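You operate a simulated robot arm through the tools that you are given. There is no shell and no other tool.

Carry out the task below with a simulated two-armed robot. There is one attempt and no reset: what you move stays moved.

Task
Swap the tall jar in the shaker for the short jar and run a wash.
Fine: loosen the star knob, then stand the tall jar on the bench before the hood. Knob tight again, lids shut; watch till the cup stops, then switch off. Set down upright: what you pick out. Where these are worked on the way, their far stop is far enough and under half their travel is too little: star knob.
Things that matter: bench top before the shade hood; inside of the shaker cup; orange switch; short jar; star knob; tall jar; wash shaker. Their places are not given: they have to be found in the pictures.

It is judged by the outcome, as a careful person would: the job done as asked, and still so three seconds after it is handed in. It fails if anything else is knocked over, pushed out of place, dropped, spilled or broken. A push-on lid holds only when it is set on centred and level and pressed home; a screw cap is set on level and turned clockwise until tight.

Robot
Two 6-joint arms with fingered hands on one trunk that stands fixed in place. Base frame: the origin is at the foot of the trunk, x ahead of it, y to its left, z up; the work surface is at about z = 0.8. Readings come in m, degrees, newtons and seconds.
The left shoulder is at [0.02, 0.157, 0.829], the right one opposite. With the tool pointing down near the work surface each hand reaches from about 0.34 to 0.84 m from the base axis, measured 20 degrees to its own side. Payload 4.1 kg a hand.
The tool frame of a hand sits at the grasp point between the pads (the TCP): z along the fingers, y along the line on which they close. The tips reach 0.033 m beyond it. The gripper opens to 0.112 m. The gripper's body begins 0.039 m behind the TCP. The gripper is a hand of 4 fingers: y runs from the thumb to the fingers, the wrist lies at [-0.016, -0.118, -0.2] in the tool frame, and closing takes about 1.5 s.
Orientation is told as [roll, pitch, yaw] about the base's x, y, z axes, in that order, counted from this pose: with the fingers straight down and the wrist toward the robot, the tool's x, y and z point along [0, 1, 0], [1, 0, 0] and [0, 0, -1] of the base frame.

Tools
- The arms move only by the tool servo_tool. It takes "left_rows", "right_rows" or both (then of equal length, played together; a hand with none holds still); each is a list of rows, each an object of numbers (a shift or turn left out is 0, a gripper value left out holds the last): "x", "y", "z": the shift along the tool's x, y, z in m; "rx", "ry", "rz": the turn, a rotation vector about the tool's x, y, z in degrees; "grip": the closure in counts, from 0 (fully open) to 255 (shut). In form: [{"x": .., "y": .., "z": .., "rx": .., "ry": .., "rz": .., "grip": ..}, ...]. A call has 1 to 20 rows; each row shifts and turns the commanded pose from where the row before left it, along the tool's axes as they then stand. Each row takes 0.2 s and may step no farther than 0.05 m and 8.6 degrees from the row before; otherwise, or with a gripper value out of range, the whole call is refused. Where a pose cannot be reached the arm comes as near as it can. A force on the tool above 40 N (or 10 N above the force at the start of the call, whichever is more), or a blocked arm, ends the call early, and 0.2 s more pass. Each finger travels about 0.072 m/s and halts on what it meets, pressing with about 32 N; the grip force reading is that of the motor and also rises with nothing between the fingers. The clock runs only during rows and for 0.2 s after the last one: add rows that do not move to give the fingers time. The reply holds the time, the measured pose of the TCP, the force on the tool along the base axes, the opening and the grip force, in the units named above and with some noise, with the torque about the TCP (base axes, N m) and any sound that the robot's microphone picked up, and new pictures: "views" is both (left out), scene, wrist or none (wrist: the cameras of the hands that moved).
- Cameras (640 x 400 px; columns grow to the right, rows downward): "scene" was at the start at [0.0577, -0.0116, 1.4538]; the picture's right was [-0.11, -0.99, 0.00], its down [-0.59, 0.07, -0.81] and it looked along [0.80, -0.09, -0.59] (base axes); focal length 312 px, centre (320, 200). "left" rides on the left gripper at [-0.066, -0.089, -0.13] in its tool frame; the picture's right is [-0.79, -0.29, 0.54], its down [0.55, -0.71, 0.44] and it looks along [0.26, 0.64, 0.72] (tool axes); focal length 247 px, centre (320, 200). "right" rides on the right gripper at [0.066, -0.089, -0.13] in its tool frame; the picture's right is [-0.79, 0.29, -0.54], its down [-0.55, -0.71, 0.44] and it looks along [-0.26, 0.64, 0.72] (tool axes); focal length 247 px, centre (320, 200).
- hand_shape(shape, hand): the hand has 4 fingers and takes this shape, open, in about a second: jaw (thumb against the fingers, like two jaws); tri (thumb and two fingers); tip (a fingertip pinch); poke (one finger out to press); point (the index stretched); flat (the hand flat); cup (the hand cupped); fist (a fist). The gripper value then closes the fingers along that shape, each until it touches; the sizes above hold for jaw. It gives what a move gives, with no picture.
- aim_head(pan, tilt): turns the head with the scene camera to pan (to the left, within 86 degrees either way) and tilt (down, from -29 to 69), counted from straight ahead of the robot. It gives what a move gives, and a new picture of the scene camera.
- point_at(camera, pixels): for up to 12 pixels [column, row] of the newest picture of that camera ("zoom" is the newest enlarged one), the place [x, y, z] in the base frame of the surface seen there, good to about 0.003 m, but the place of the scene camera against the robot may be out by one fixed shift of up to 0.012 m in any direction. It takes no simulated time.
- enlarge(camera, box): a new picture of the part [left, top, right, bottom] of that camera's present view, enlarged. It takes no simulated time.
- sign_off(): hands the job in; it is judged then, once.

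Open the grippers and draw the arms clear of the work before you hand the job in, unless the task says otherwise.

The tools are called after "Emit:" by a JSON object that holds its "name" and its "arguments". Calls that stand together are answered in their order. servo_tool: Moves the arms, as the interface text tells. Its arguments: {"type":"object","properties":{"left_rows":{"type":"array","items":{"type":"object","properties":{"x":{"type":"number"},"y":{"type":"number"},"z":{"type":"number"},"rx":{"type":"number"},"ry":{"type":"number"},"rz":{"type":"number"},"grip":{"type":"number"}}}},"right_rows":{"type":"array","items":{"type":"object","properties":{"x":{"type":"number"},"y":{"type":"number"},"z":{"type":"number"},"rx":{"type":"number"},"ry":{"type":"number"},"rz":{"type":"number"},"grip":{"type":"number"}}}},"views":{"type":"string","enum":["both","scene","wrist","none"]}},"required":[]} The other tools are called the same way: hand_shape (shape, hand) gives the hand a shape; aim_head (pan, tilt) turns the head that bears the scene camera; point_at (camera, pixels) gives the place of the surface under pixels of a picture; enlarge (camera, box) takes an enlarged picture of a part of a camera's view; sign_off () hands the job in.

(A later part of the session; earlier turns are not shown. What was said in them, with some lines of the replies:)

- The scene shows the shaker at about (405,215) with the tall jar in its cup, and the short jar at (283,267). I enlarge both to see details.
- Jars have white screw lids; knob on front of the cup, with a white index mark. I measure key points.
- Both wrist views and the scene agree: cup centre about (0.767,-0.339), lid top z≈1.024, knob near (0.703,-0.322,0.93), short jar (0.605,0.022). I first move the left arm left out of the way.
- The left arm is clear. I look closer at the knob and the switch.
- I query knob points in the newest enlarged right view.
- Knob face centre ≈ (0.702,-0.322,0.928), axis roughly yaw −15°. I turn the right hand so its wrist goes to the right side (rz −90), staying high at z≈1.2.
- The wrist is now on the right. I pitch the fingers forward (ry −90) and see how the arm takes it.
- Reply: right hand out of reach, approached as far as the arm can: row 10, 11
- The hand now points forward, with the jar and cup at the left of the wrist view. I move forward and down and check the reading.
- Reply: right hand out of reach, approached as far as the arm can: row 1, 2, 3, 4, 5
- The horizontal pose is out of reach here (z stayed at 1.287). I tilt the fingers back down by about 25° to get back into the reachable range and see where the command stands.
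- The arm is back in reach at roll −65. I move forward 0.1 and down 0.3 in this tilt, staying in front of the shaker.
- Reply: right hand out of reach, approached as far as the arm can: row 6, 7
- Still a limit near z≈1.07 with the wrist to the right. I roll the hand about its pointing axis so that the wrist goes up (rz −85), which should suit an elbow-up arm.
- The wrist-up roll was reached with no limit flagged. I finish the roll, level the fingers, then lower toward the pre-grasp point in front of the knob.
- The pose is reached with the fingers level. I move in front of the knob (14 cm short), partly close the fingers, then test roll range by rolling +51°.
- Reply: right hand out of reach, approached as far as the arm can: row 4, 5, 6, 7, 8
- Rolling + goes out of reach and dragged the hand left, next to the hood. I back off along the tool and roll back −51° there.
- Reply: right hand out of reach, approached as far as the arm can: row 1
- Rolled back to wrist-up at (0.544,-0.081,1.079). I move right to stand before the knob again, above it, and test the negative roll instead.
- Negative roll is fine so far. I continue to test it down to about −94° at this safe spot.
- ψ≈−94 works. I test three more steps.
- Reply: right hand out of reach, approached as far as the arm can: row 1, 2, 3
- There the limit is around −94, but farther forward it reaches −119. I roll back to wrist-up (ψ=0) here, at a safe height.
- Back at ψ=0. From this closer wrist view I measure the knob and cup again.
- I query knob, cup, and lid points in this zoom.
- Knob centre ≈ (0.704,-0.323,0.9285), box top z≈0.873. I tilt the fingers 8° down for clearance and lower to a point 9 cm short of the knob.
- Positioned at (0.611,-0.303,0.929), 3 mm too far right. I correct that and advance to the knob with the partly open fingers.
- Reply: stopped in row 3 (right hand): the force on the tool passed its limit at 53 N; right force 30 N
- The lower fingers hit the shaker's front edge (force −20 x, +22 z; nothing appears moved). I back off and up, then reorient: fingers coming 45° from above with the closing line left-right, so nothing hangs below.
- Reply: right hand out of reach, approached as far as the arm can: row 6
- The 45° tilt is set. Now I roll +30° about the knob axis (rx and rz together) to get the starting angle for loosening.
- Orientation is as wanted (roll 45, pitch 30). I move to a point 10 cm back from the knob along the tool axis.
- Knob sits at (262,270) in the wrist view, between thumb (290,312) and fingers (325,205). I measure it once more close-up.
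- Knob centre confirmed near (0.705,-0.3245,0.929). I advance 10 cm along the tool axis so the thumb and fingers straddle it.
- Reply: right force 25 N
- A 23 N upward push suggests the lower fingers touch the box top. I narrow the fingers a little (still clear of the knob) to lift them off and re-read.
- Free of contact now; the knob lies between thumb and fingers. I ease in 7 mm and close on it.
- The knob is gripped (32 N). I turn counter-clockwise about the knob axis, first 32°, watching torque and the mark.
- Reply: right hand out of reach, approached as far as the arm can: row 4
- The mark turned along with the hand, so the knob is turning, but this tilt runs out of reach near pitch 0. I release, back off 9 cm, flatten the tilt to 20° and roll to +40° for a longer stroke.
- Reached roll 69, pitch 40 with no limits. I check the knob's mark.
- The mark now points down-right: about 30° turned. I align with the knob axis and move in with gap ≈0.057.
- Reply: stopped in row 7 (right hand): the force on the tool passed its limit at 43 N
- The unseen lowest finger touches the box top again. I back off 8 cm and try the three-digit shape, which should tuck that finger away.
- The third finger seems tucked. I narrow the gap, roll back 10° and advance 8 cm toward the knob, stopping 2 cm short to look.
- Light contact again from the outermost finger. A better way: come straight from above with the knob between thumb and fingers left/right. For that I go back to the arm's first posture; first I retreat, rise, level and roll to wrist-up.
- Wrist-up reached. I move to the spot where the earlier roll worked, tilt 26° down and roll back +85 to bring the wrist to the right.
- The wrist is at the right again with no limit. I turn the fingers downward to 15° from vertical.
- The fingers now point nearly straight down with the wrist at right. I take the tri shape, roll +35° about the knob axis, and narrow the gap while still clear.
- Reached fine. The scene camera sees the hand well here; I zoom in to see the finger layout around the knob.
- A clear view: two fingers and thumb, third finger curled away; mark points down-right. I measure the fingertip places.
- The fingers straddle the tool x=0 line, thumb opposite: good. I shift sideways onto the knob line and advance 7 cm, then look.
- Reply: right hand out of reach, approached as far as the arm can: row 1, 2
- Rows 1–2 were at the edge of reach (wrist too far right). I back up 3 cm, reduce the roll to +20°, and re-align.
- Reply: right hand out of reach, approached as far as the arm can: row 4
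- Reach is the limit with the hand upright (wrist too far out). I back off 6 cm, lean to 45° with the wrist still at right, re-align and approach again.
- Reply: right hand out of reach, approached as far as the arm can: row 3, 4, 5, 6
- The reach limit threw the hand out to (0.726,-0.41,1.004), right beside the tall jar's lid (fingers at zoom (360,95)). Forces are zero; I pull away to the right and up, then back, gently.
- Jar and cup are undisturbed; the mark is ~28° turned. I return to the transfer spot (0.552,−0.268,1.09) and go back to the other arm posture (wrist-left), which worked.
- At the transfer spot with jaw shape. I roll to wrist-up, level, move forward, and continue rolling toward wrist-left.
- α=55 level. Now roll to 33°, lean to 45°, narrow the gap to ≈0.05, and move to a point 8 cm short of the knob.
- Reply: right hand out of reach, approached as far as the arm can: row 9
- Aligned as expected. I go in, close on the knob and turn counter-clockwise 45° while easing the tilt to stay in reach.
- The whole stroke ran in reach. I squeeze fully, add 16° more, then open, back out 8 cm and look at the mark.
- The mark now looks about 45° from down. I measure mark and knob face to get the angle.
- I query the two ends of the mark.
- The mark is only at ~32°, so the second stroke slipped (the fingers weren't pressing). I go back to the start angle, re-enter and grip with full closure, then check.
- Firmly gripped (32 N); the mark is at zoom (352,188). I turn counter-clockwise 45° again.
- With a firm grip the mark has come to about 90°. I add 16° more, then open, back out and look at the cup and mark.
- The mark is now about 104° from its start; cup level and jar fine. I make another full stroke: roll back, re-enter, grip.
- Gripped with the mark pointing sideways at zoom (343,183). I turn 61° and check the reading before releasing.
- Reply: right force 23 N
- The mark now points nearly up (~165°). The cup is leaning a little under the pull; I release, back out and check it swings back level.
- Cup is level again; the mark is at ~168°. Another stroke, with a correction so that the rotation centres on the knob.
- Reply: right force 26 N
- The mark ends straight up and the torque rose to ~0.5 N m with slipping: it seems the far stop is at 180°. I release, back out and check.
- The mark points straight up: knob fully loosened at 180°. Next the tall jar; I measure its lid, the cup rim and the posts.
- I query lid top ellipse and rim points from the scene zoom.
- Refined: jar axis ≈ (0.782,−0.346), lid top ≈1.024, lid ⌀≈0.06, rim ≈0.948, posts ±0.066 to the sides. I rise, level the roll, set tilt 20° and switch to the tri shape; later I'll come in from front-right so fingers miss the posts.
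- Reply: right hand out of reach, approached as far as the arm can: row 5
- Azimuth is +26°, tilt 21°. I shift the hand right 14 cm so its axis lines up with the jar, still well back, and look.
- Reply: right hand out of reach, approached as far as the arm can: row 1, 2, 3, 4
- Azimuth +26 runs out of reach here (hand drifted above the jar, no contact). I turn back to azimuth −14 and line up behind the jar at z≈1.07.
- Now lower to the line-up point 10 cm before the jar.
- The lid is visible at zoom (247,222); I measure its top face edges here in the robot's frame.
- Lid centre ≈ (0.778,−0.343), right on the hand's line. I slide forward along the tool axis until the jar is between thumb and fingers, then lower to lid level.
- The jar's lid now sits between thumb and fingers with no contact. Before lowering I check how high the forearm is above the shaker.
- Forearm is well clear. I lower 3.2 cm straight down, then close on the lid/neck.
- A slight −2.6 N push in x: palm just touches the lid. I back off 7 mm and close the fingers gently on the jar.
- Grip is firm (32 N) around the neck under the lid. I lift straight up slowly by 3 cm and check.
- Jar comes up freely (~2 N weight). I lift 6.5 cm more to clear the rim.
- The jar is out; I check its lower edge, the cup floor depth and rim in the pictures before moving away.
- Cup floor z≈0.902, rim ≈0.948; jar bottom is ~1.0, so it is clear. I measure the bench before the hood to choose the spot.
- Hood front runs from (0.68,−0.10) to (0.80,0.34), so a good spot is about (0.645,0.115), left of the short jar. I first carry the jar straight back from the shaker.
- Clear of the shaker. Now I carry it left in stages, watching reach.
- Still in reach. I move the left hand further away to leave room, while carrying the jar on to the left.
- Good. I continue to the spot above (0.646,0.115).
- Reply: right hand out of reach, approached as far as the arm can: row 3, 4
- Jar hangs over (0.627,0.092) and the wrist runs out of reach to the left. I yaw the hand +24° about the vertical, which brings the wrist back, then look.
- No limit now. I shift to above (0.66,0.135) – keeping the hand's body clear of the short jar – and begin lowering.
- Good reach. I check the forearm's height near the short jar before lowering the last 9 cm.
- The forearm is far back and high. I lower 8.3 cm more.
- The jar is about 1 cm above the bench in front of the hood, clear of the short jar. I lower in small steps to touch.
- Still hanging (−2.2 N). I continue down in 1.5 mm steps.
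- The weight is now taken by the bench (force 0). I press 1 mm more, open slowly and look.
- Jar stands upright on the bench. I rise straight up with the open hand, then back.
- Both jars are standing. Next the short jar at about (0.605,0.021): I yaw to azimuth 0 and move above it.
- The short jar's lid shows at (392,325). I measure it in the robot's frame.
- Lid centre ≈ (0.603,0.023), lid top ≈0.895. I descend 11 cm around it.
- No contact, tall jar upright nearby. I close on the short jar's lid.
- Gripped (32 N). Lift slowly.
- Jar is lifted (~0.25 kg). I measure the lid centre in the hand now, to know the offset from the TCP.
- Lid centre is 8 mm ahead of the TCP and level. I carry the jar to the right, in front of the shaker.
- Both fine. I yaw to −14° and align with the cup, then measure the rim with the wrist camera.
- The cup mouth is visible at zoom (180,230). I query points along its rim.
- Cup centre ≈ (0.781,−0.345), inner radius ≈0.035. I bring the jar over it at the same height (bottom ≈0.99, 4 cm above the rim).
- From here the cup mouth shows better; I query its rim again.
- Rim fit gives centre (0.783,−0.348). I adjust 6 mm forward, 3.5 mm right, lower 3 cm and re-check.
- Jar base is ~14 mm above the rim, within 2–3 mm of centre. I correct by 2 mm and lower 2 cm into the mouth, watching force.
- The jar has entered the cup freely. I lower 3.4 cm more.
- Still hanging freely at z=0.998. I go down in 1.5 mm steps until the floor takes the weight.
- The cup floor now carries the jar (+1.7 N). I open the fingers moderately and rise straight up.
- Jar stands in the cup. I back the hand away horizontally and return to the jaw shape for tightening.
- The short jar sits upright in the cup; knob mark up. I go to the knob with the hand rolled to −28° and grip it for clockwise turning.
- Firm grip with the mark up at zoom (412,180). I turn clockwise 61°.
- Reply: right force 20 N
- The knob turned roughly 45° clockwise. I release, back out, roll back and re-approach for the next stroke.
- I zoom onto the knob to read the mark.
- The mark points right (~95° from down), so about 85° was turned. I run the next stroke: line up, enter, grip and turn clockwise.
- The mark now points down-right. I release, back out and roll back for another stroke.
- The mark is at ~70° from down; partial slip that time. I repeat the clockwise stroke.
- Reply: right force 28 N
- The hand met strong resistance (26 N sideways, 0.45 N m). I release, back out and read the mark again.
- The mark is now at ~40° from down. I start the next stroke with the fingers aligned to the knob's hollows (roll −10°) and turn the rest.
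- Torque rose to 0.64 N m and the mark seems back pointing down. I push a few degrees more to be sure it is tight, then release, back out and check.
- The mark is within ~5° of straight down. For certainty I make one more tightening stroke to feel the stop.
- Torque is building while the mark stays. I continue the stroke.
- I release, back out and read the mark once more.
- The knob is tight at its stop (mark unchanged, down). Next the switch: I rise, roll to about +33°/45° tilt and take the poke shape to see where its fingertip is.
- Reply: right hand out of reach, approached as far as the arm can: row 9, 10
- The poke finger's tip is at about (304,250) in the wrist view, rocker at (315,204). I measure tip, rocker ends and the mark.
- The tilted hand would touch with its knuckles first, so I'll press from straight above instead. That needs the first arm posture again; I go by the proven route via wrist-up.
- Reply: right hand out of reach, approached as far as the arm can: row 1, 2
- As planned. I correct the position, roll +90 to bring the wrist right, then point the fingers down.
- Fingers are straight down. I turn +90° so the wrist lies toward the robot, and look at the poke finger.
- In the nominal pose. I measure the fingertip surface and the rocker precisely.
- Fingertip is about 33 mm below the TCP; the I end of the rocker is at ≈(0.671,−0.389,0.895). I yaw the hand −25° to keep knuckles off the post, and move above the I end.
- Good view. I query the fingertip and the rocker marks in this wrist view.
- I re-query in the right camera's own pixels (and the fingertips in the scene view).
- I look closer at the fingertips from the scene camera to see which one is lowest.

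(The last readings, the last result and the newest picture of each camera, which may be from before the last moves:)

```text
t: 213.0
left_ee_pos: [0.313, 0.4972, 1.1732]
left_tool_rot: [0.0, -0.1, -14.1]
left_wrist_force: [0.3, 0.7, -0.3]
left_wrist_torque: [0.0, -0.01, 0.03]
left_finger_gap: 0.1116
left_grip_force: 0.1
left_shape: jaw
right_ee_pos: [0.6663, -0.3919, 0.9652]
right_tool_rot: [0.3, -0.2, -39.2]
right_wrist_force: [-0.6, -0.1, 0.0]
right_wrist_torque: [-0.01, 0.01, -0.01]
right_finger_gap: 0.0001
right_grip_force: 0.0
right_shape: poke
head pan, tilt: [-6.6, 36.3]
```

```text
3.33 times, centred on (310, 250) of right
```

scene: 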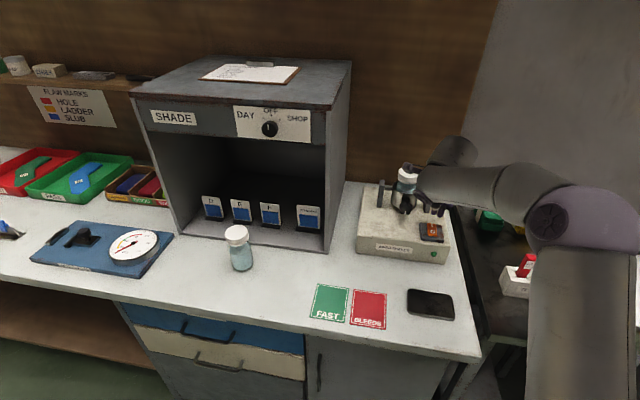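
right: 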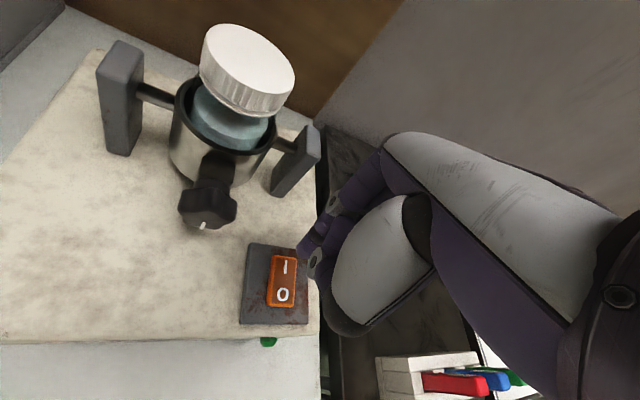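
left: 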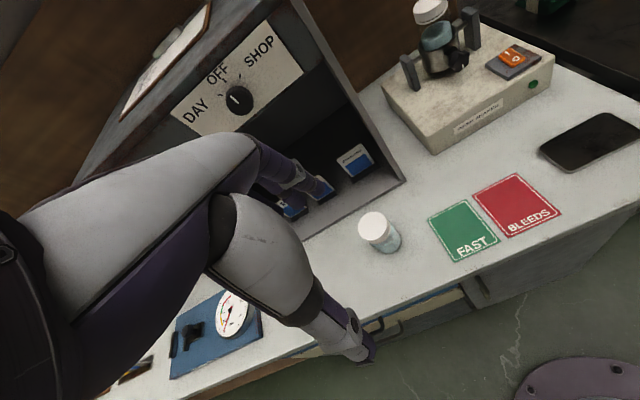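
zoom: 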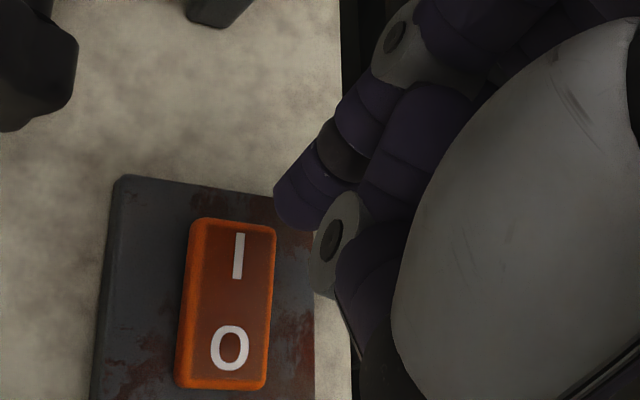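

Which digit is lowest in the poke shape is unclear, so I'll use the closed jaw instead (known tips 33 mm past the TCP, a narrow blade across the I end). I rise, change shape, close, and set yaw near −20.

Emit:
{"name": "servo_tool", "arguments": {"right_rows": [{"z": -0.04}, {"z": -0.04}], "views": "none"}}

Emit:
{"name": "hand_shape", "arguments": {"shape": "jaw", "hand": "right"}}

Emit:
{"name": "servo_tool", "arguments": {"right_rows": [{"grip": 255}, {"rz": -8}, {"rz": -7}, {}, {}, {}, {}, {}]}}

Emit:
{"name": "enlarge", "arguments": {"camera": "scene", "box": [390, 150, 480, 240]}}

Emit:
{"name": "enlarge", "arguments": {"camera": "right", "box": [240, 170, 400, 320]}}

```text
t: 213.6
left_ee_pos: [0.3122, 0.4976, 1.174]
left_tool_rot: [0.0, 0.0, -14.2]
left_wrist_force: [0.6, -1.0, -0.3]
left_wrist_torque: [0.01, 0.02, -0.02]
left_finger_gap: 0.1117
left_grip_force: 0.0
left_shape: jaw
right_ee_pos: [0.6643, -0.3917, 1.0454]
right_tool_rot: [0.2, -0.1, -39.3]
right_wrist_force: [0.5, -0.4, 0.1]
right_wrist_torque: [0.03, 0.02, 0.0]
right_finger_gap: 0.0001
right_grip_force: 0.1
right_shape: poke
head pan, tilt: [-6.6, 36.3]
```

```text
t: 214.5
left_ee_pos: [0.3121, 0.4992, 1.1746]
left_tool_rot: [0.0, 0.0, -14.1]
left_wrist_force: [-0.5, 0.2, -0.7]
left_wrist_torque: [-0.01, -0.02, -0.02]
left_finger_gap: 0.1117
left_grip_force: 0.0
left_shape: jaw
right_ee_pos: [0.6656, -0.3902, 1.0447]
right_tool_rot: [0.2, -0.1, -39.3]
right_wrist_force: [0.1, -0.2, -0.4]
right_wrist_torque: [0.01, 0.01, 0.03]
right_finger_gap: 0.1121
right_grip_force: 0.0
right_shape: jaw
head pan, tilt: [-6.6, 36.3]
```

```text
t: 216.3
left_ee_pos: [0.3124, 0.4986, 1.1727]
left_tool_rot: [0.0, 0.0, -14.1]
left_wrist_force: [0.3, -0.1, -0.2]
left_wrist_torque: [0.02, 0.02, -0.01]
left_finger_gap: 0.1117
left_grip_force: 0.1
left_shape: jaw
right_ee_pos: [0.6644, -0.3909, 1.0452]
right_tool_rot: [0.2, -0.3, -24.3]
right_wrist_force: [0.0, -0.4, -0.2]
right_wrist_torque: [0.04, 0.0, -0.06]
right_finger_gap: 0.0002
right_grip_force: 32.0
right_shape: jaw
head pan, tilt: [-6.6, 36.3]
```

scene: 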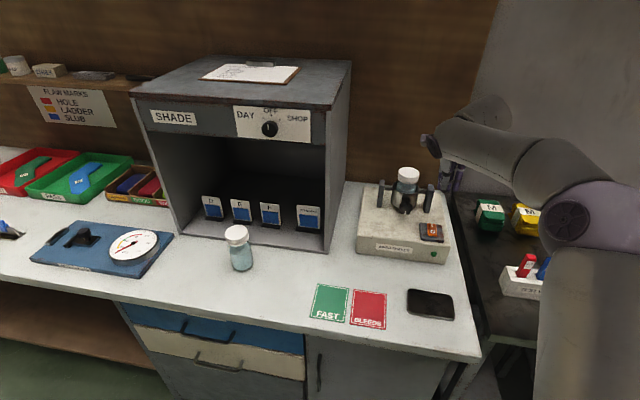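
right: 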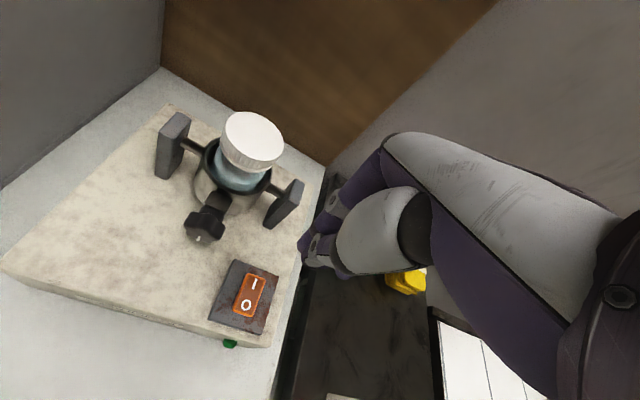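

```text
4.44 times, centred on (435, 195) of scene
```

zoom: 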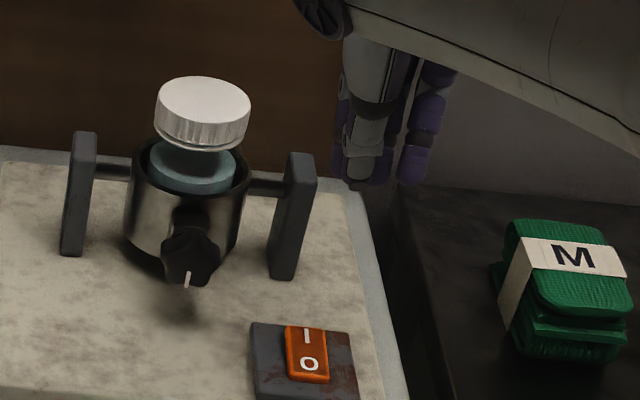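

```text
2.67 times, centred on (320, 245) of right
```

zoom: 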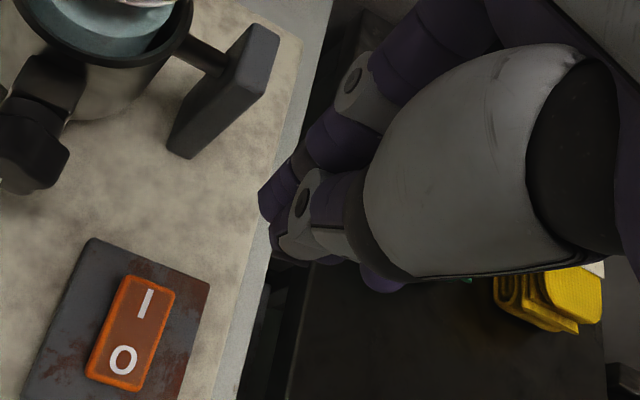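

The closed jaw hangs down clearly; I measure its lower tips.

Emit:
{"name": "point_at", "arguments": {"camera": "scene", "pixels": [[445, 190], [442, 189], [455, 190], [453, 187], [444, 185], [431, 226], [431, 224]]}}

Emit:
{"name": "point_at", "arguments": {"camera": "right", "pixels": [[300, 246], [305, 258], [306, 264], [320, 270], [253, 285], [246, 305], [254, 277], [263, 280]]}}

```text
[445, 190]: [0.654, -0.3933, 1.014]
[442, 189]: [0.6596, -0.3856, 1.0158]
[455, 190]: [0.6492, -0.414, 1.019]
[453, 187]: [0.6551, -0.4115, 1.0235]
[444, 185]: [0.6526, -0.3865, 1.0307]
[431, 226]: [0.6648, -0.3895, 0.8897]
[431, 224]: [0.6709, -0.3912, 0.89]
```

```text
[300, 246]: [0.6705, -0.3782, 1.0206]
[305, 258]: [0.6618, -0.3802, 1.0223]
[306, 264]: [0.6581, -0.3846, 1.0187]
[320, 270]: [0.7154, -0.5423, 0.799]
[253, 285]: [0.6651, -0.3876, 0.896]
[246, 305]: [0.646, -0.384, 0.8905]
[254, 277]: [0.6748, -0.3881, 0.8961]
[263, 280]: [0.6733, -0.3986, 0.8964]
```

Tips are ~30 mm below the TCP, centred on it. I move over the I end and lower to about 1 cm above.

Emit:
{"name": "servo_tool", "arguments": {"right_rows": [{"x": 0.0036, "y": 0.0034, "z": 0.025}, {"z": 0.03}, {"z": 0.03}, {"z": 0.018}, {}]}}

Emit:
{"name": "enlarge", "arguments": {"camera": "right", "box": [240, 190, 380, 330]}}

Emit:
{"name": "enlarge", "arguments": {"camera": "scene", "box": [390, 170, 470, 250]}}

```text
t: 217.5
left_ee_pos: [0.3131, 0.4983, 1.1737]
left_tool_rot: [0.0, 0.0, -14.2]
left_wrist_force: [-0.7, -1.0, -0.2]
left_wrist_torque: [0.0, -0.01, -0.02]
left_finger_gap: 0.1118
left_grip_force: 0.1
left_shape: jaw
right_ee_pos: [0.6693, -0.3887, 0.9411]
right_tool_rot: [0.2, -0.3, -24.3]
right_wrist_force: [-0.7, 0.6, -0.5]
right_wrist_torque: [-0.01, 0.0, -0.02]
right_finger_gap: 0.0
right_grip_force: 31.9
right_shape: jaw
head pan, tilt: [-6.6, 36.3]
```

scene: 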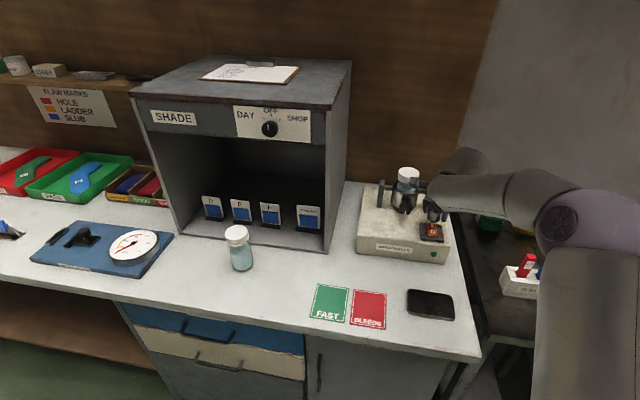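
right: 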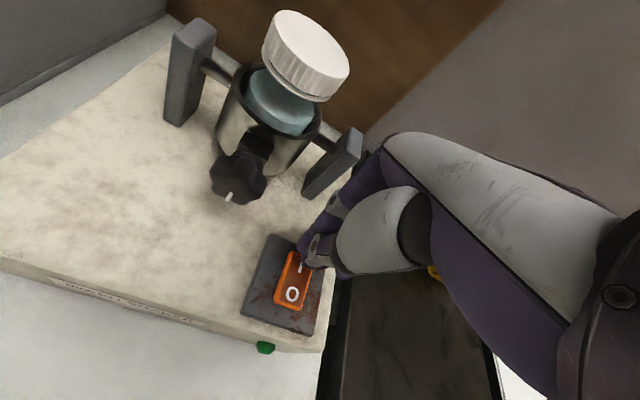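

```text
2.86 times, centred on (310, 260) of right
```

zoom: 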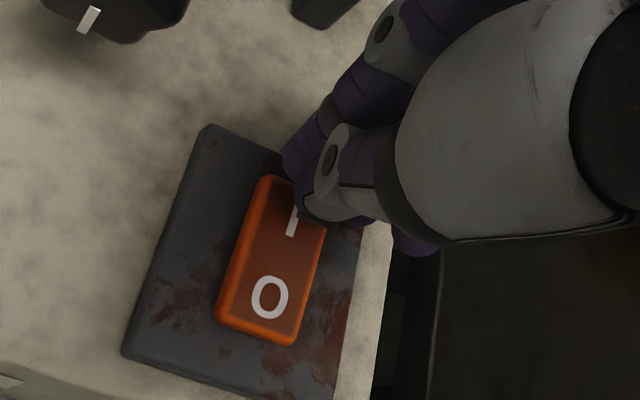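

```text
5.00 times, centred on (430, 210) of scene
```

zoom: 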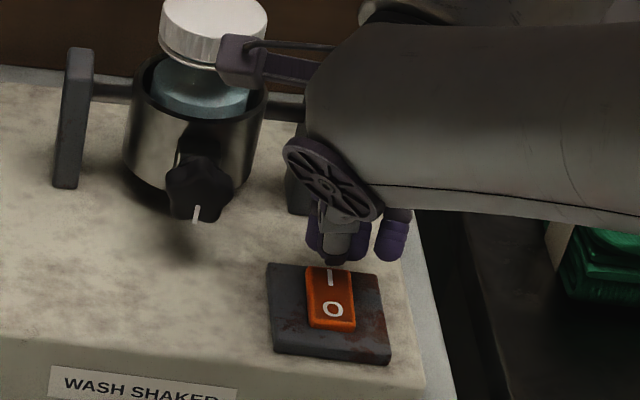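

The closed tips are right over the I end. I press down slowly and lift away in the same move.

Emit:
{"name": "servo_tool", "arguments": {"right_rows": [{"z": 0.006}, {"z": 0.004}, {"z": 0.003}, {"z": 0.003}, {"z": -0.02}, {"z": -0.04}, {"z": -0.04}]}}

Emit:
{"name": "enlarge", "arguments": {"camera": "scene", "box": [370, 150, 470, 250]}}

```text
t: 219.1
left_ee_pos: [0.3122, 0.4974, 1.1735]
left_tool_rot: [0.0, 0.0, -14.1]
left_wrist_force: [-0.4, 0.0, 0.1]
left_wrist_torque: [-0.02, 0.05, 0.01]
left_finger_gap: 0.112
left_grip_force: 0.1
left_shape: jaw
right_ee_pos: [0.6712, -0.3884, 1.0264]
right_tool_rot: [0.2, -0.3, -24.3]
right_wrist_force: [1.0, -0.2, -0.3]
right_wrist_torque: [0.02, 0.02, 0.0]
right_finger_gap: 0.0001
right_grip_force: 32.1
right_shape: jaw
head pan, tilt: [-6.6, 36.3]
```

scene: 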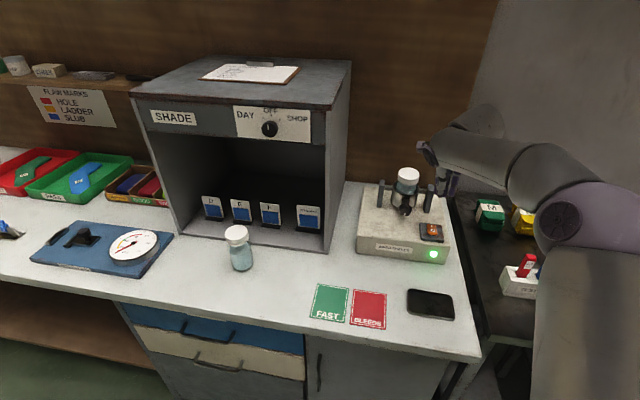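
right: 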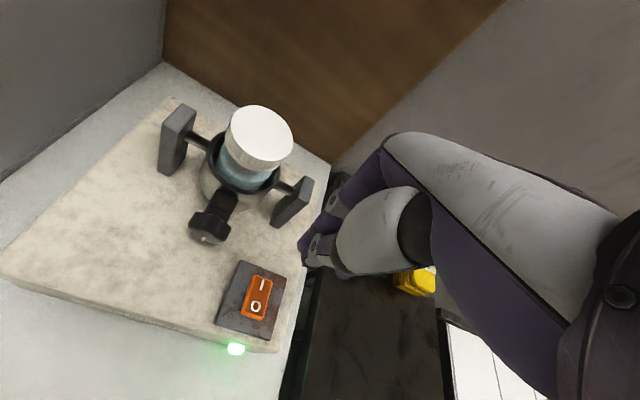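

```text
4.00 times, centred on (420, 200) of scene
```

zoom: 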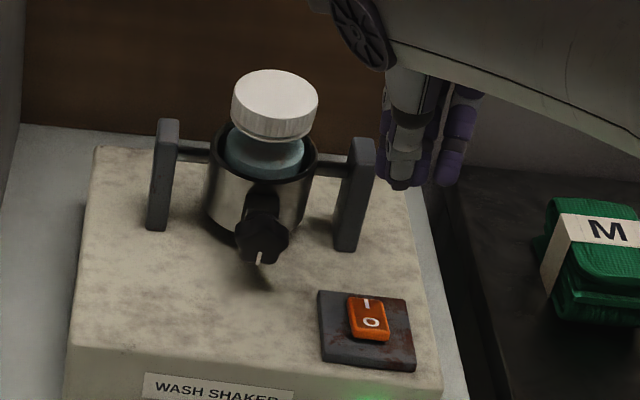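

The green lamp is lit and the cup is rocking. I move the hand further up and back, then wait and watch.

Emit:
{"name": "servo_tool", "arguments": {"right_rows": [{"z": -0.03, "y": -0.03}, {"z": -0.02, "y": -0.03}, {}, {}, {}, {}, {}, {}, {}, {}, {}, {}, {}, {}, {}, {}, {}, {}, {}, {}], "views": "scene"}}

Emit:
{"name": "enlarge", "arguments": {"camera": "scene", "box": [370, 150, 470, 250]}}

```text
t: 223.3
left_ee_pos: [0.3115, 0.4981, 1.1724]
left_tool_rot: [-0.1, 0.1, -14.2]
left_wrist_force: [0.2, 0.6, 0.4]
left_wrist_torque: [0.01, -0.01, 0.03]
left_finger_gap: 0.1119
left_grip_force: 0.0
left_shape: jaw
right_ee_pos: [0.6143, -0.3629, 1.0762]
right_tool_rot: [0.2, -0.3, -24.2]
right_wrist_force: [0.4, 0.8, -0.2]
right_wrist_torque: [0.0, -0.02, -0.02]
right_finger_gap: 0.0003
right_grip_force: 31.8
right_shape: jaw
head pan, tilt: [-6.6, 36.3]
```

scene: 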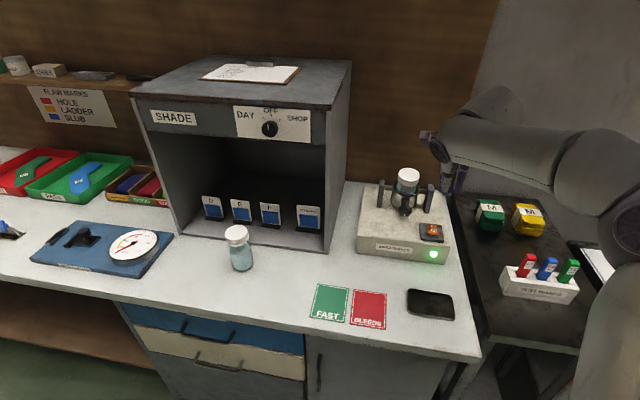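

```text
4.00 times, centred on (420, 200) of scene
```

zoom: 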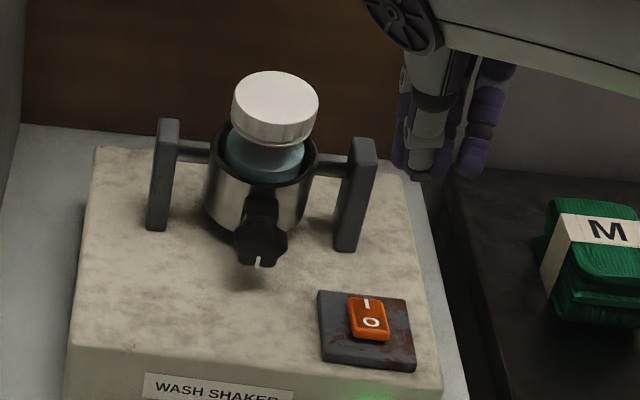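

Lamp still lit. I keep waiting and compare cup poses.

Emit:
{"name": "servo_tool", "arguments": {"right_rows": [{}, {}, {}, {}, {}, {}, {}, {}, {}, {}, {}, {}, {}, {}, {}, {}, {}, {}, {}, {}], "views": "scene"}}

Emit:
{"name": "enlarge", "arguments": {"camera": "scene", "box": [370, 150, 470, 250]}}

Emit:
{"name": "servo_tool", "arguments": {"right_rows": [{}], "views": "scene"}}

Emit:
{"name": "enlarge", "arguments": {"camera": "scene", "box": [370, 150, 470, 250]}}

```text
t: 227.5
left_ee_pos: [0.3124, 0.4983, 1.1737]
left_tool_rot: [0.0, 0.0, -14.1]
left_wrist_force: [0.2, -0.4, 0.2]
left_wrist_torque: [-0.02, 0.0, 0.01]
left_finger_gap: 0.1119
left_grip_force: 0.1
left_shape: jaw
right_ee_pos: [0.615, -0.3634, 1.0744]
right_tool_rot: [0.1, -0.3, -24.2]
right_wrist_force: [0.1, 0.8, 0.5]
right_wrist_torque: [0.02, -0.03, 0.0]
right_finger_gap: 0.0
right_grip_force: 32.2
right_shape: jaw
head pan, tilt: [-6.6, 36.3]
```

scene: 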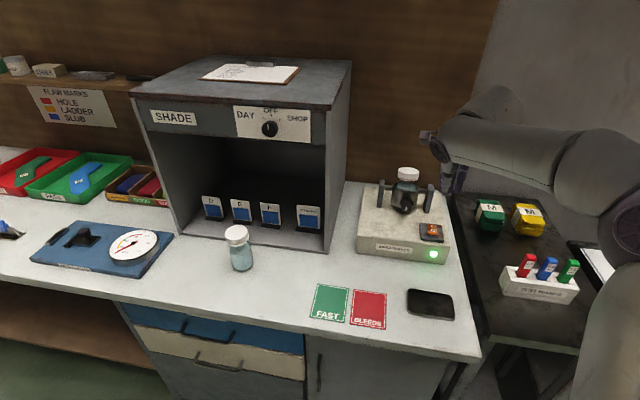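

```text
4.00 times, centred on (420, 200) of scene
```

zoom: 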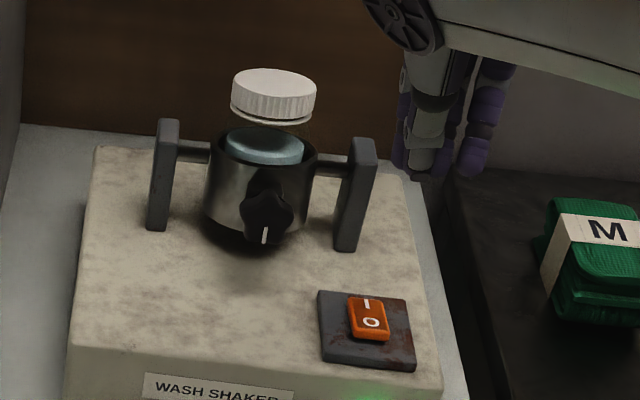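

```text
t: 227.9
left_ee_pos: [0.3125, 0.4977, 1.1757]
left_tool_rot: [0.1, 0.1, -14.1]
left_wrist_force: [-0.2, 0.0, -0.5]
left_wrist_torque: [-0.03, -0.01, -0.04]
left_finger_gap: 0.1117
left_grip_force: 0.1
left_shape: jaw
right_ee_pos: [0.6139, -0.3631, 1.0755]
right_tool_rot: [0.1, -0.4, -24.2]
right_wrist_force: [0.5, -0.5, 0.5]
right_wrist_torque: [0.05, 0.01, -0.01]
right_finger_gap: 0.0
right_grip_force: 31.8
right_shape: jaw
head pan, tilt: [-6.6, 36.3]
```

scene: 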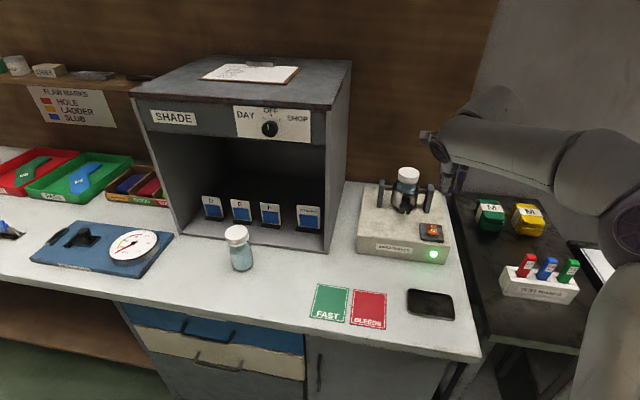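

```text
4.00 times, centred on (420, 200) of scene
```

zoom: 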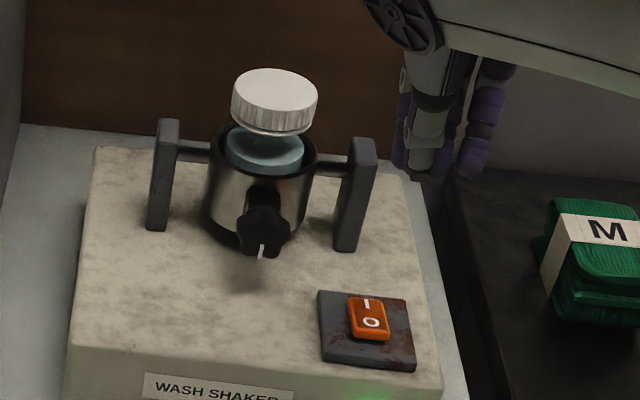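

The cup changes pose between frames, so it is still rocking. I keep waiting.

Emit:
{"name": "servo_tool", "arguments": {"right_rows": [{}, {}, {}, {}, {}, {}, {}, {}, {}, {}, {}, {}, {}, {}, {}, {}, {}, {}, {}, {}], "views": "none"}}

Emit:
{"name": "servo_tool", "arguments": {"right_rows": [{}, {}, {}, {}, {}, {}, {}, {}, {}, {}, {}, {}, {}, {}, {}, {}, {}, {}, {}, {}], "views": "scene"}}

Emit:
{"name": "enlarge", "arguments": {"camera": "scene", "box": [370, 150, 470, 250]}}

Emit:
{"name": "servo_tool", "arguments": {"right_rows": [{}], "views": "scene"}}

Emit:
{"name": "enlarge", "arguments": {"camera": "scene", "box": [370, 150, 470, 250]}}

```text
t: 232.1
left_ee_pos: [0.3128, 0.4977, 1.174]
left_tool_rot: [0.0, 0.0, -14.1]
left_wrist_force: [-0.2, 0.8, -0.7]
left_wrist_torque: [0.01, 0.06, -0.01]
left_finger_gap: 0.1116
left_grip_force: 0.1
left_shape: jaw
right_ee_pos: [0.6161, -0.363, 1.0755]
right_tool_rot: [0.2, -0.2, -24.3]
right_wrist_force: [-0.2, 0.1, -0.2]
right_wrist_torque: [0.03, 0.01, 0.0]
right_finger_gap: 0.0001
right_grip_force: 32.0
right_shape: jaw
head pan, tilt: [-6.6, 36.3]
```

```text
t: 236.3
left_ee_pos: [0.3124, 0.4972, 1.1731]
left_tool_rot: [-0.1, -0.1, -14.2]
left_wrist_force: [-0.3, 0.6, 0.5]
left_wrist_torque: [-0.02, 0.03, -0.01]
left_finger_gap: 0.1119
left_grip_force: 0.1
left_shape: jaw
right_ee_pos: [0.6148, -0.3627, 1.0752]
right_tool_rot: [0.2, -0.3, -24.3]
right_wrist_force: [-0.8, -0.4, 0.8]
right_wrist_torque: [-0.01, -0.02, -0.01]
right_finger_gap: 0.0
right_grip_force: 32.2
right_shape: jaw
head pan, tilt: [-6.6, 36.3]
```

scene: 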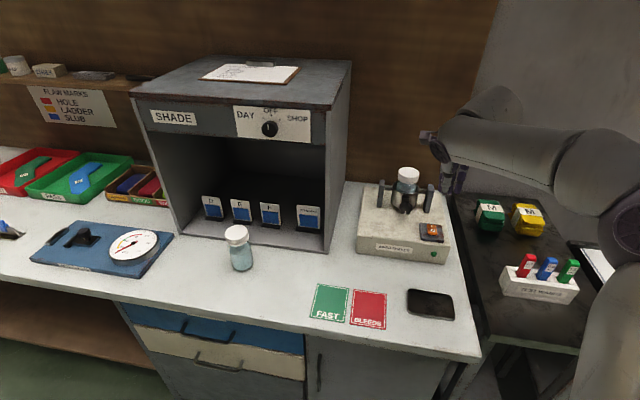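

```text
4.00 times, centred on (420, 200) of scene
```

zoom: 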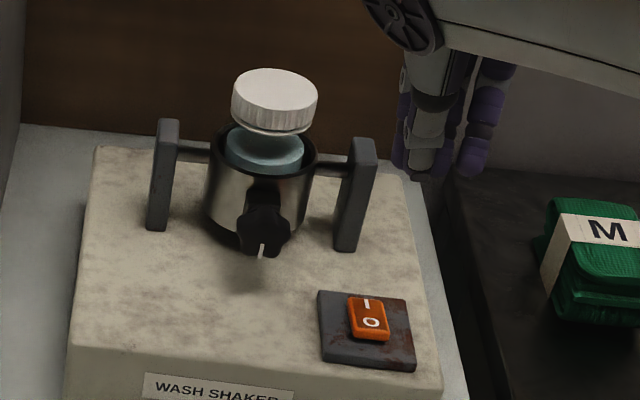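

```text
t: 236.7
left_ee_pos: [0.3134, 0.4983, 1.1735]
left_tool_rot: [0.0, 0.0, -14.2]
left_wrist_force: [0.9, -0.2, 0.5]
left_wrist_torque: [0.01, 0.0, 0.0]
left_finger_gap: 0.1116
left_grip_force: 0.0
left_shape: jaw
right_ee_pos: [0.6153, -0.3644, 1.0757]
right_tool_rot: [0.1, -0.3, -24.4]
right_wrist_force: [0.1, 1.2, -0.7]
right_wrist_torque: [0.02, 0.01, -0.04]
right_finger_gap: 0.0
right_grip_force: 32.1
right_shape: jaw
head pan, tilt: [-6.6, 36.3]
```

scene: 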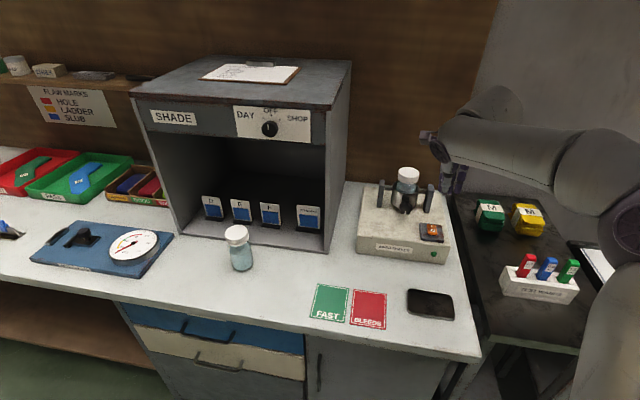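

```text
4.00 times, centred on (420, 200) of scene
```

zoom: 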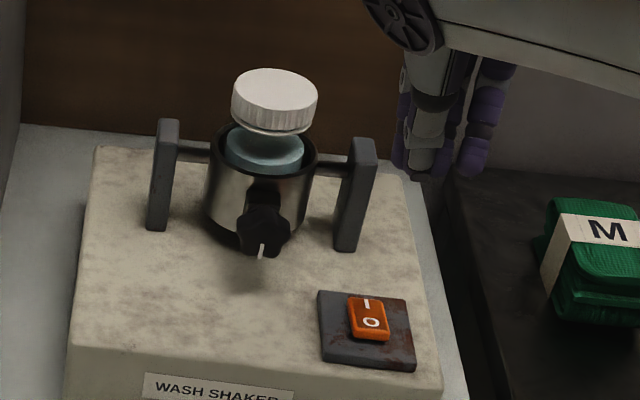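

The lamp is off and the cup has stopped (two identical frames). Now I press the O end at (0.644,−0.382): first go above it.

Emit:
{"name": "servo_tool", "arguments": {"right_rows": [{"x": -0.0012, "y": 0.0081, "z": 0.0337}, {"x": -0.0012, "y": 0.0081, "z": 0.0337}, {"x": -0.0012, "y": 0.0081, "z": 0.0337}, {"x": -0.0012, "y": 0.0081, "z": 0.0337}, {}]}}

Emit:
{"name": "enlarge", "arguments": {"camera": "right", "box": [240, 190, 380, 330]}}

Emit:
{"name": "enlarge", "arguments": {"camera": "scene", "box": [390, 170, 470, 250]}}

```text
t: 237.9
left_ee_pos: [0.312, 0.4975, 1.1746]
left_tool_rot: [0.0, 0.0, -14.3]
left_wrist_force: [0.5, 1.1, 0.4]
left_wrist_torque: [0.01, 0.0, 0.03]
left_finger_gap: 0.1118
left_grip_force: 0.1
left_shape: jaw
right_ee_pos: [0.6439, -0.383, 0.9406]
right_tool_rot: [0.2, -0.3, -24.3]
right_wrist_force: [0.4, 0.9, 0.2]
right_wrist_torque: [0.03, 0.0, 0.02]
right_finger_gap: 0.0
right_grip_force: 31.4
right_shape: jaw
head pan, tilt: [-6.6, 36.3]
```

scene: 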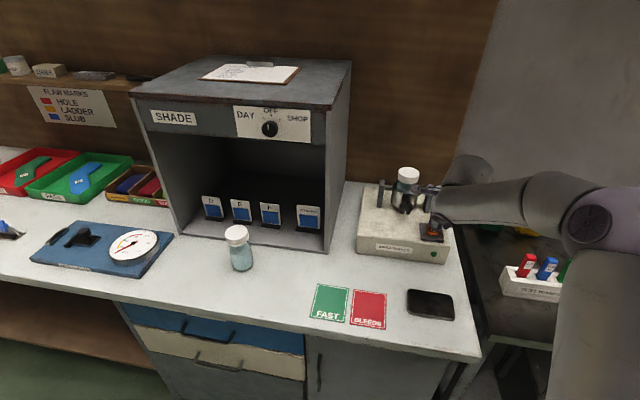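
right: 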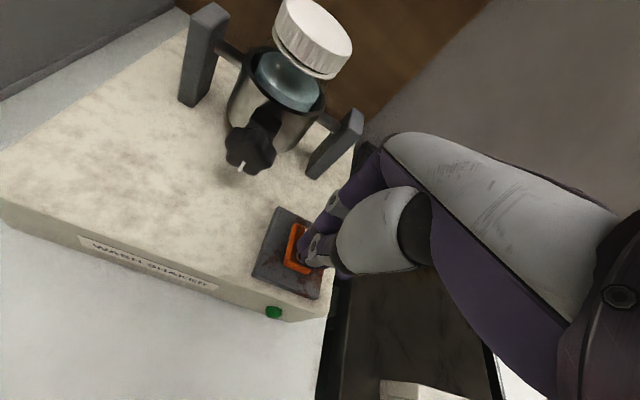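

```text
2.86 times, centred on (310, 260) of right
```

zoom: 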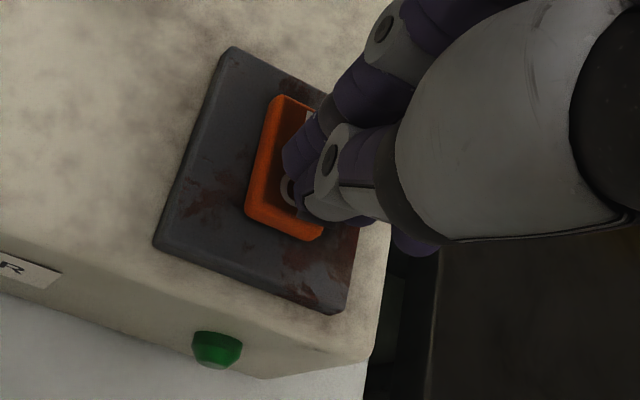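

```text
5.00 times, centred on (430, 210) of scene
```

zoom: 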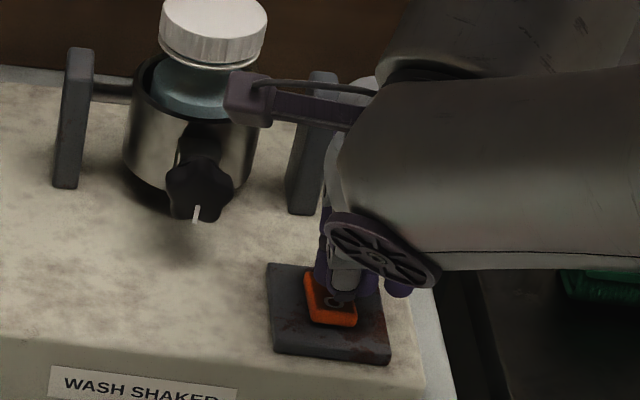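

The tips are over the O half; I shift 4 mm toward the near edge, press down and lift.

Emit:
{"name": "servo_tool", "arguments": {"right_rows": [{"y": -0.004}, {"z": 0.006}, {"z": 0.004}, {"z": 0.003}, {"z": 0.003}, {"z": -0.02}, {"z": -0.04}, {"z": -0.04}, {"z": -0.02, "y": -0.04}, {}]}}

Emit:
{"name": "enlarge", "arguments": {"camera": "scene", "box": [370, 150, 470, 250]}}

Emit:
{"name": "enlarge", "arguments": {"camera": "right", "box": [180, 100, 320, 340]}}

```text
t: 240.1
left_ee_pos: [0.3136, 0.497, 1.1728]
left_tool_rot: [0.1, 0.0, -14.2]
left_wrist_force: [-0.1, 0.0, 0.0]
left_wrist_torque: [0.0, 0.03, 0.01]
left_finger_gap: 0.1119
left_grip_force: 0.0
left_shape: jaw
right_ee_pos: [0.6018, -0.362, 1.0467]
right_tool_rot: [0.2, -0.4, -24.3]
right_wrist_force: [0.1, 0.1, -0.5]
right_wrist_torque: [0.0, -0.01, 0.03]
right_finger_gap: 0.0
right_grip_force: 32.2
right_shape: jaw
head pan, tilt: [-6.6, 36.3]
```

scene: 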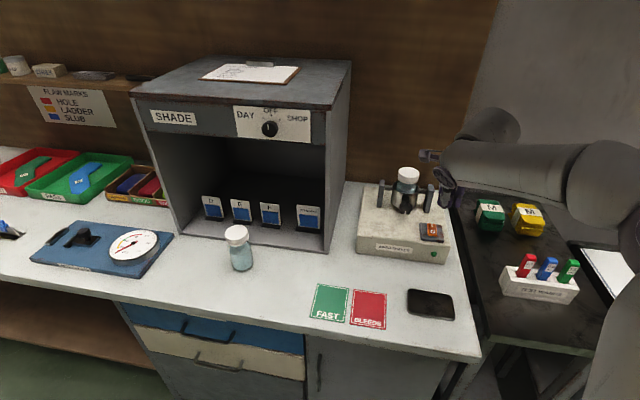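
right: 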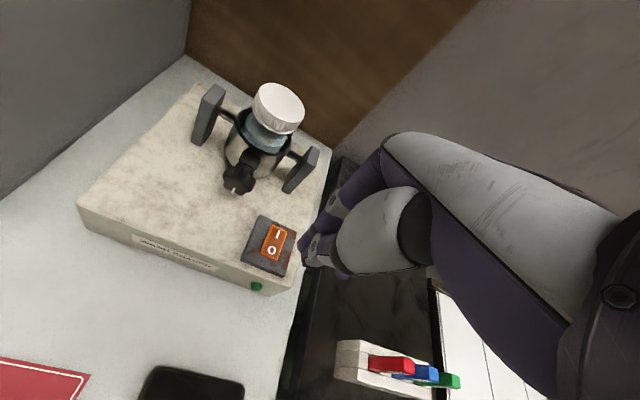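

```text
4.00 times, centred on (420, 200) of scene
```

zoom: 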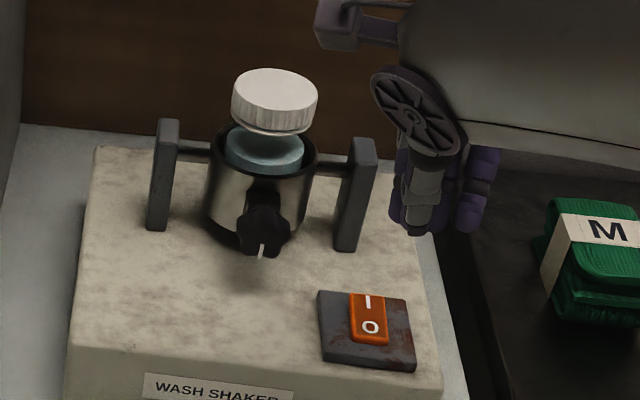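

```text
1.67 times, centred on (250, 220) of right
```

zoom: 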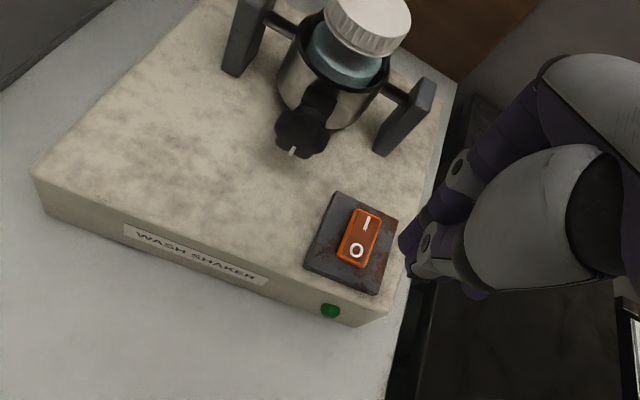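

The rocker looks as at the start (O pressed). I verify heights of the two ends, and the states of both jars.

Emit:
{"name": "point_at", "arguments": {"camera": "right", "pixels": [[278, 228], [280, 222], [272, 226], [271, 250], [267, 258], [278, 257], [274, 239]]}}

Emit:
{"name": "enlarge", "arguments": {"camera": "scene", "box": [190, 190, 320, 300]}}

Emit:
{"name": "enlarge", "arguments": {"camera": "scene", "box": [410, 210, 455, 255]}}

```text
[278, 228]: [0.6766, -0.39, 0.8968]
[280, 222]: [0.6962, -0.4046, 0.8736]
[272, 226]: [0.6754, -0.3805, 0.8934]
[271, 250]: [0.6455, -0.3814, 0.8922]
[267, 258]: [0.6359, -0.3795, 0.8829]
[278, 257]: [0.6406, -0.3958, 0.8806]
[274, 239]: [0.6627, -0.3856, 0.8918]
```

```text
3.64 times, centred on (255, 245) of scene
```

zoom: 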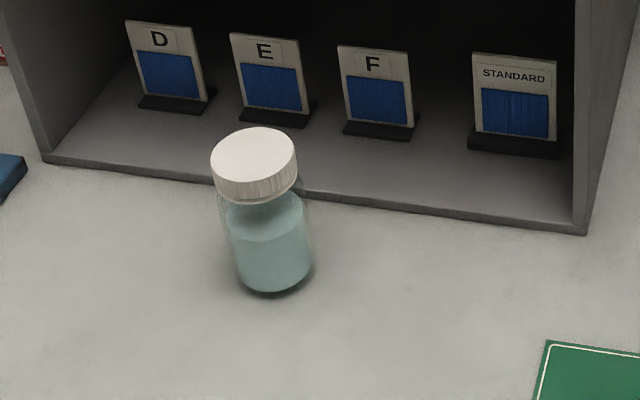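

```text
8.89 times, centred on (432, 232) of scene
```

zoom: 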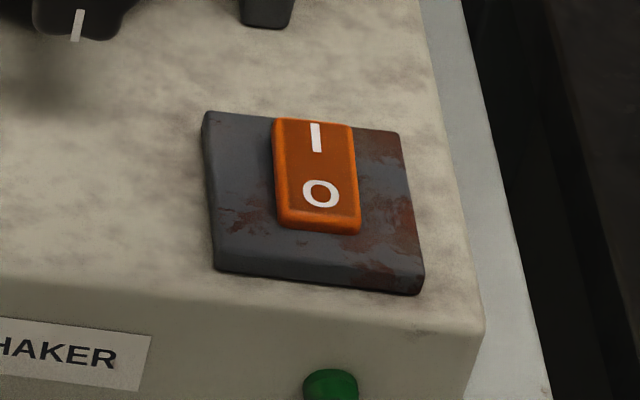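

The switch is off as at the start, tall jar upright before the hood, short jar clamped. I draw the right arm up and back and open the gripper.

Emit:
{"name": "servo_tool", "arguments": {"right_rows": [{"z": -0.045}, {"z": -0.045}, {"z": -0.03, "y": -0.035}, {"y": -0.045, "grip": 0}, {"y": -0.045}, {"y": -0.03}, {}, {}, {}, {}, {}]}}

Emit:
{"name": "enlarge", "arguments": {"camera": "scene", "box": [360, 140, 470, 260]}}

```text
t: 242.5
left_ee_pos: [0.3121, 0.4976, 1.1731]
left_tool_rot: [0.0, -0.1, -14.1]
left_wrist_force: [0.3, -0.3, -0.1]
left_wrist_torque: [-0.03, 0.01, -0.02]
left_finger_gap: 0.1117
left_grip_force: 0.1
left_shape: jaw
right_ee_pos: [0.4594, -0.2984, 1.164]
right_tool_rot: [0.2, -0.3, -24.3]
right_wrist_force: [0.7, 0.1, 1.1]
right_wrist_torque: [-0.01, 0.02, 0.04]
right_finger_gap: 0.112
right_grip_force: 0.1
right_shape: jaw
head pan, tilt: [-6.6, 36.3]
```

scene: 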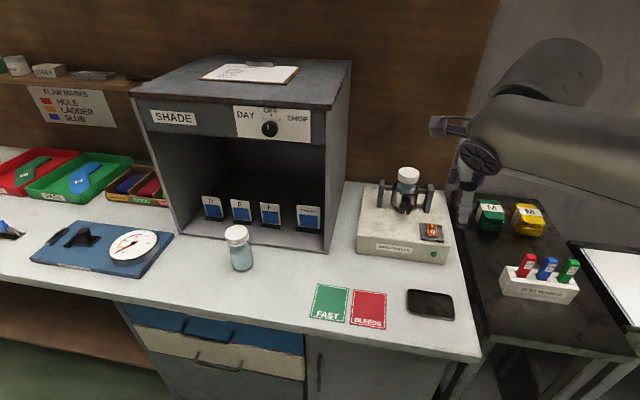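
right: 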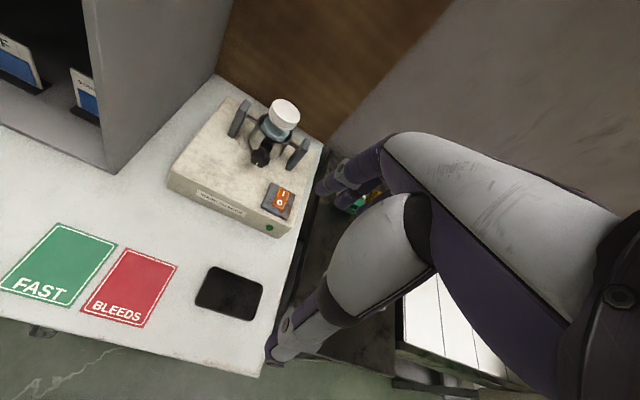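

```text
3.33 times, centred on (415, 200) of scene
```

zoom: 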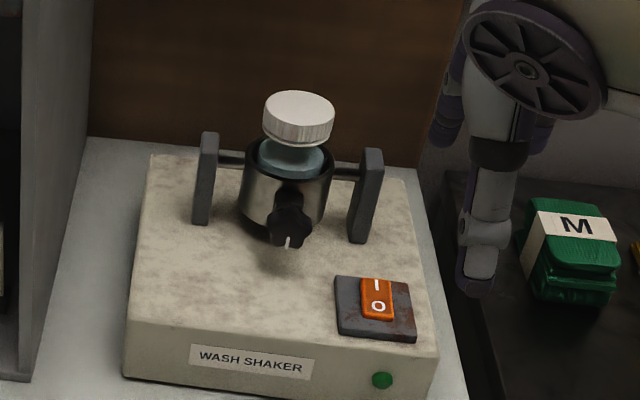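

Final picture: short jar lidded and clamped in the cup with the knob mark down, switch off and lamp out, tall jar upright before the hood, nothing else disturbed, both hands open and clear. I hand the job in.

Emit:
{"name": "sign_off", "arguments": {}}

```text
The job is handed in.
```

The swap and the wash are done, and I've handed the job in. I don't have the verdict yet.

- **Tall jar:** it stands upright with its lid on, on the bench before the hood at about (0.67, 0.13).
- **Short jar:** it sits upright in the shaker cup with its lid on. I turned the knob fully open before the swap (the mark pointed straight up, 180° round). It is now tight again, with the mark straight down within a few degrees.
- **Wash:** the green lamp came on and the cup rocked. I waited until the lamp went out and two pictures in a row showed the cup still, then pressed the switch to O.
- **Contact on the way:** while I was finding a way to grip the knob, the right hand bumped the front edge and top of the shaker a few times. The hardest was about 53 N. The cup also leaned back a little on its axle while I turned the knob, and swung level again each time. I saw no sign that the shaker or anything else had shifted.

Both hands are open and clear of the work.
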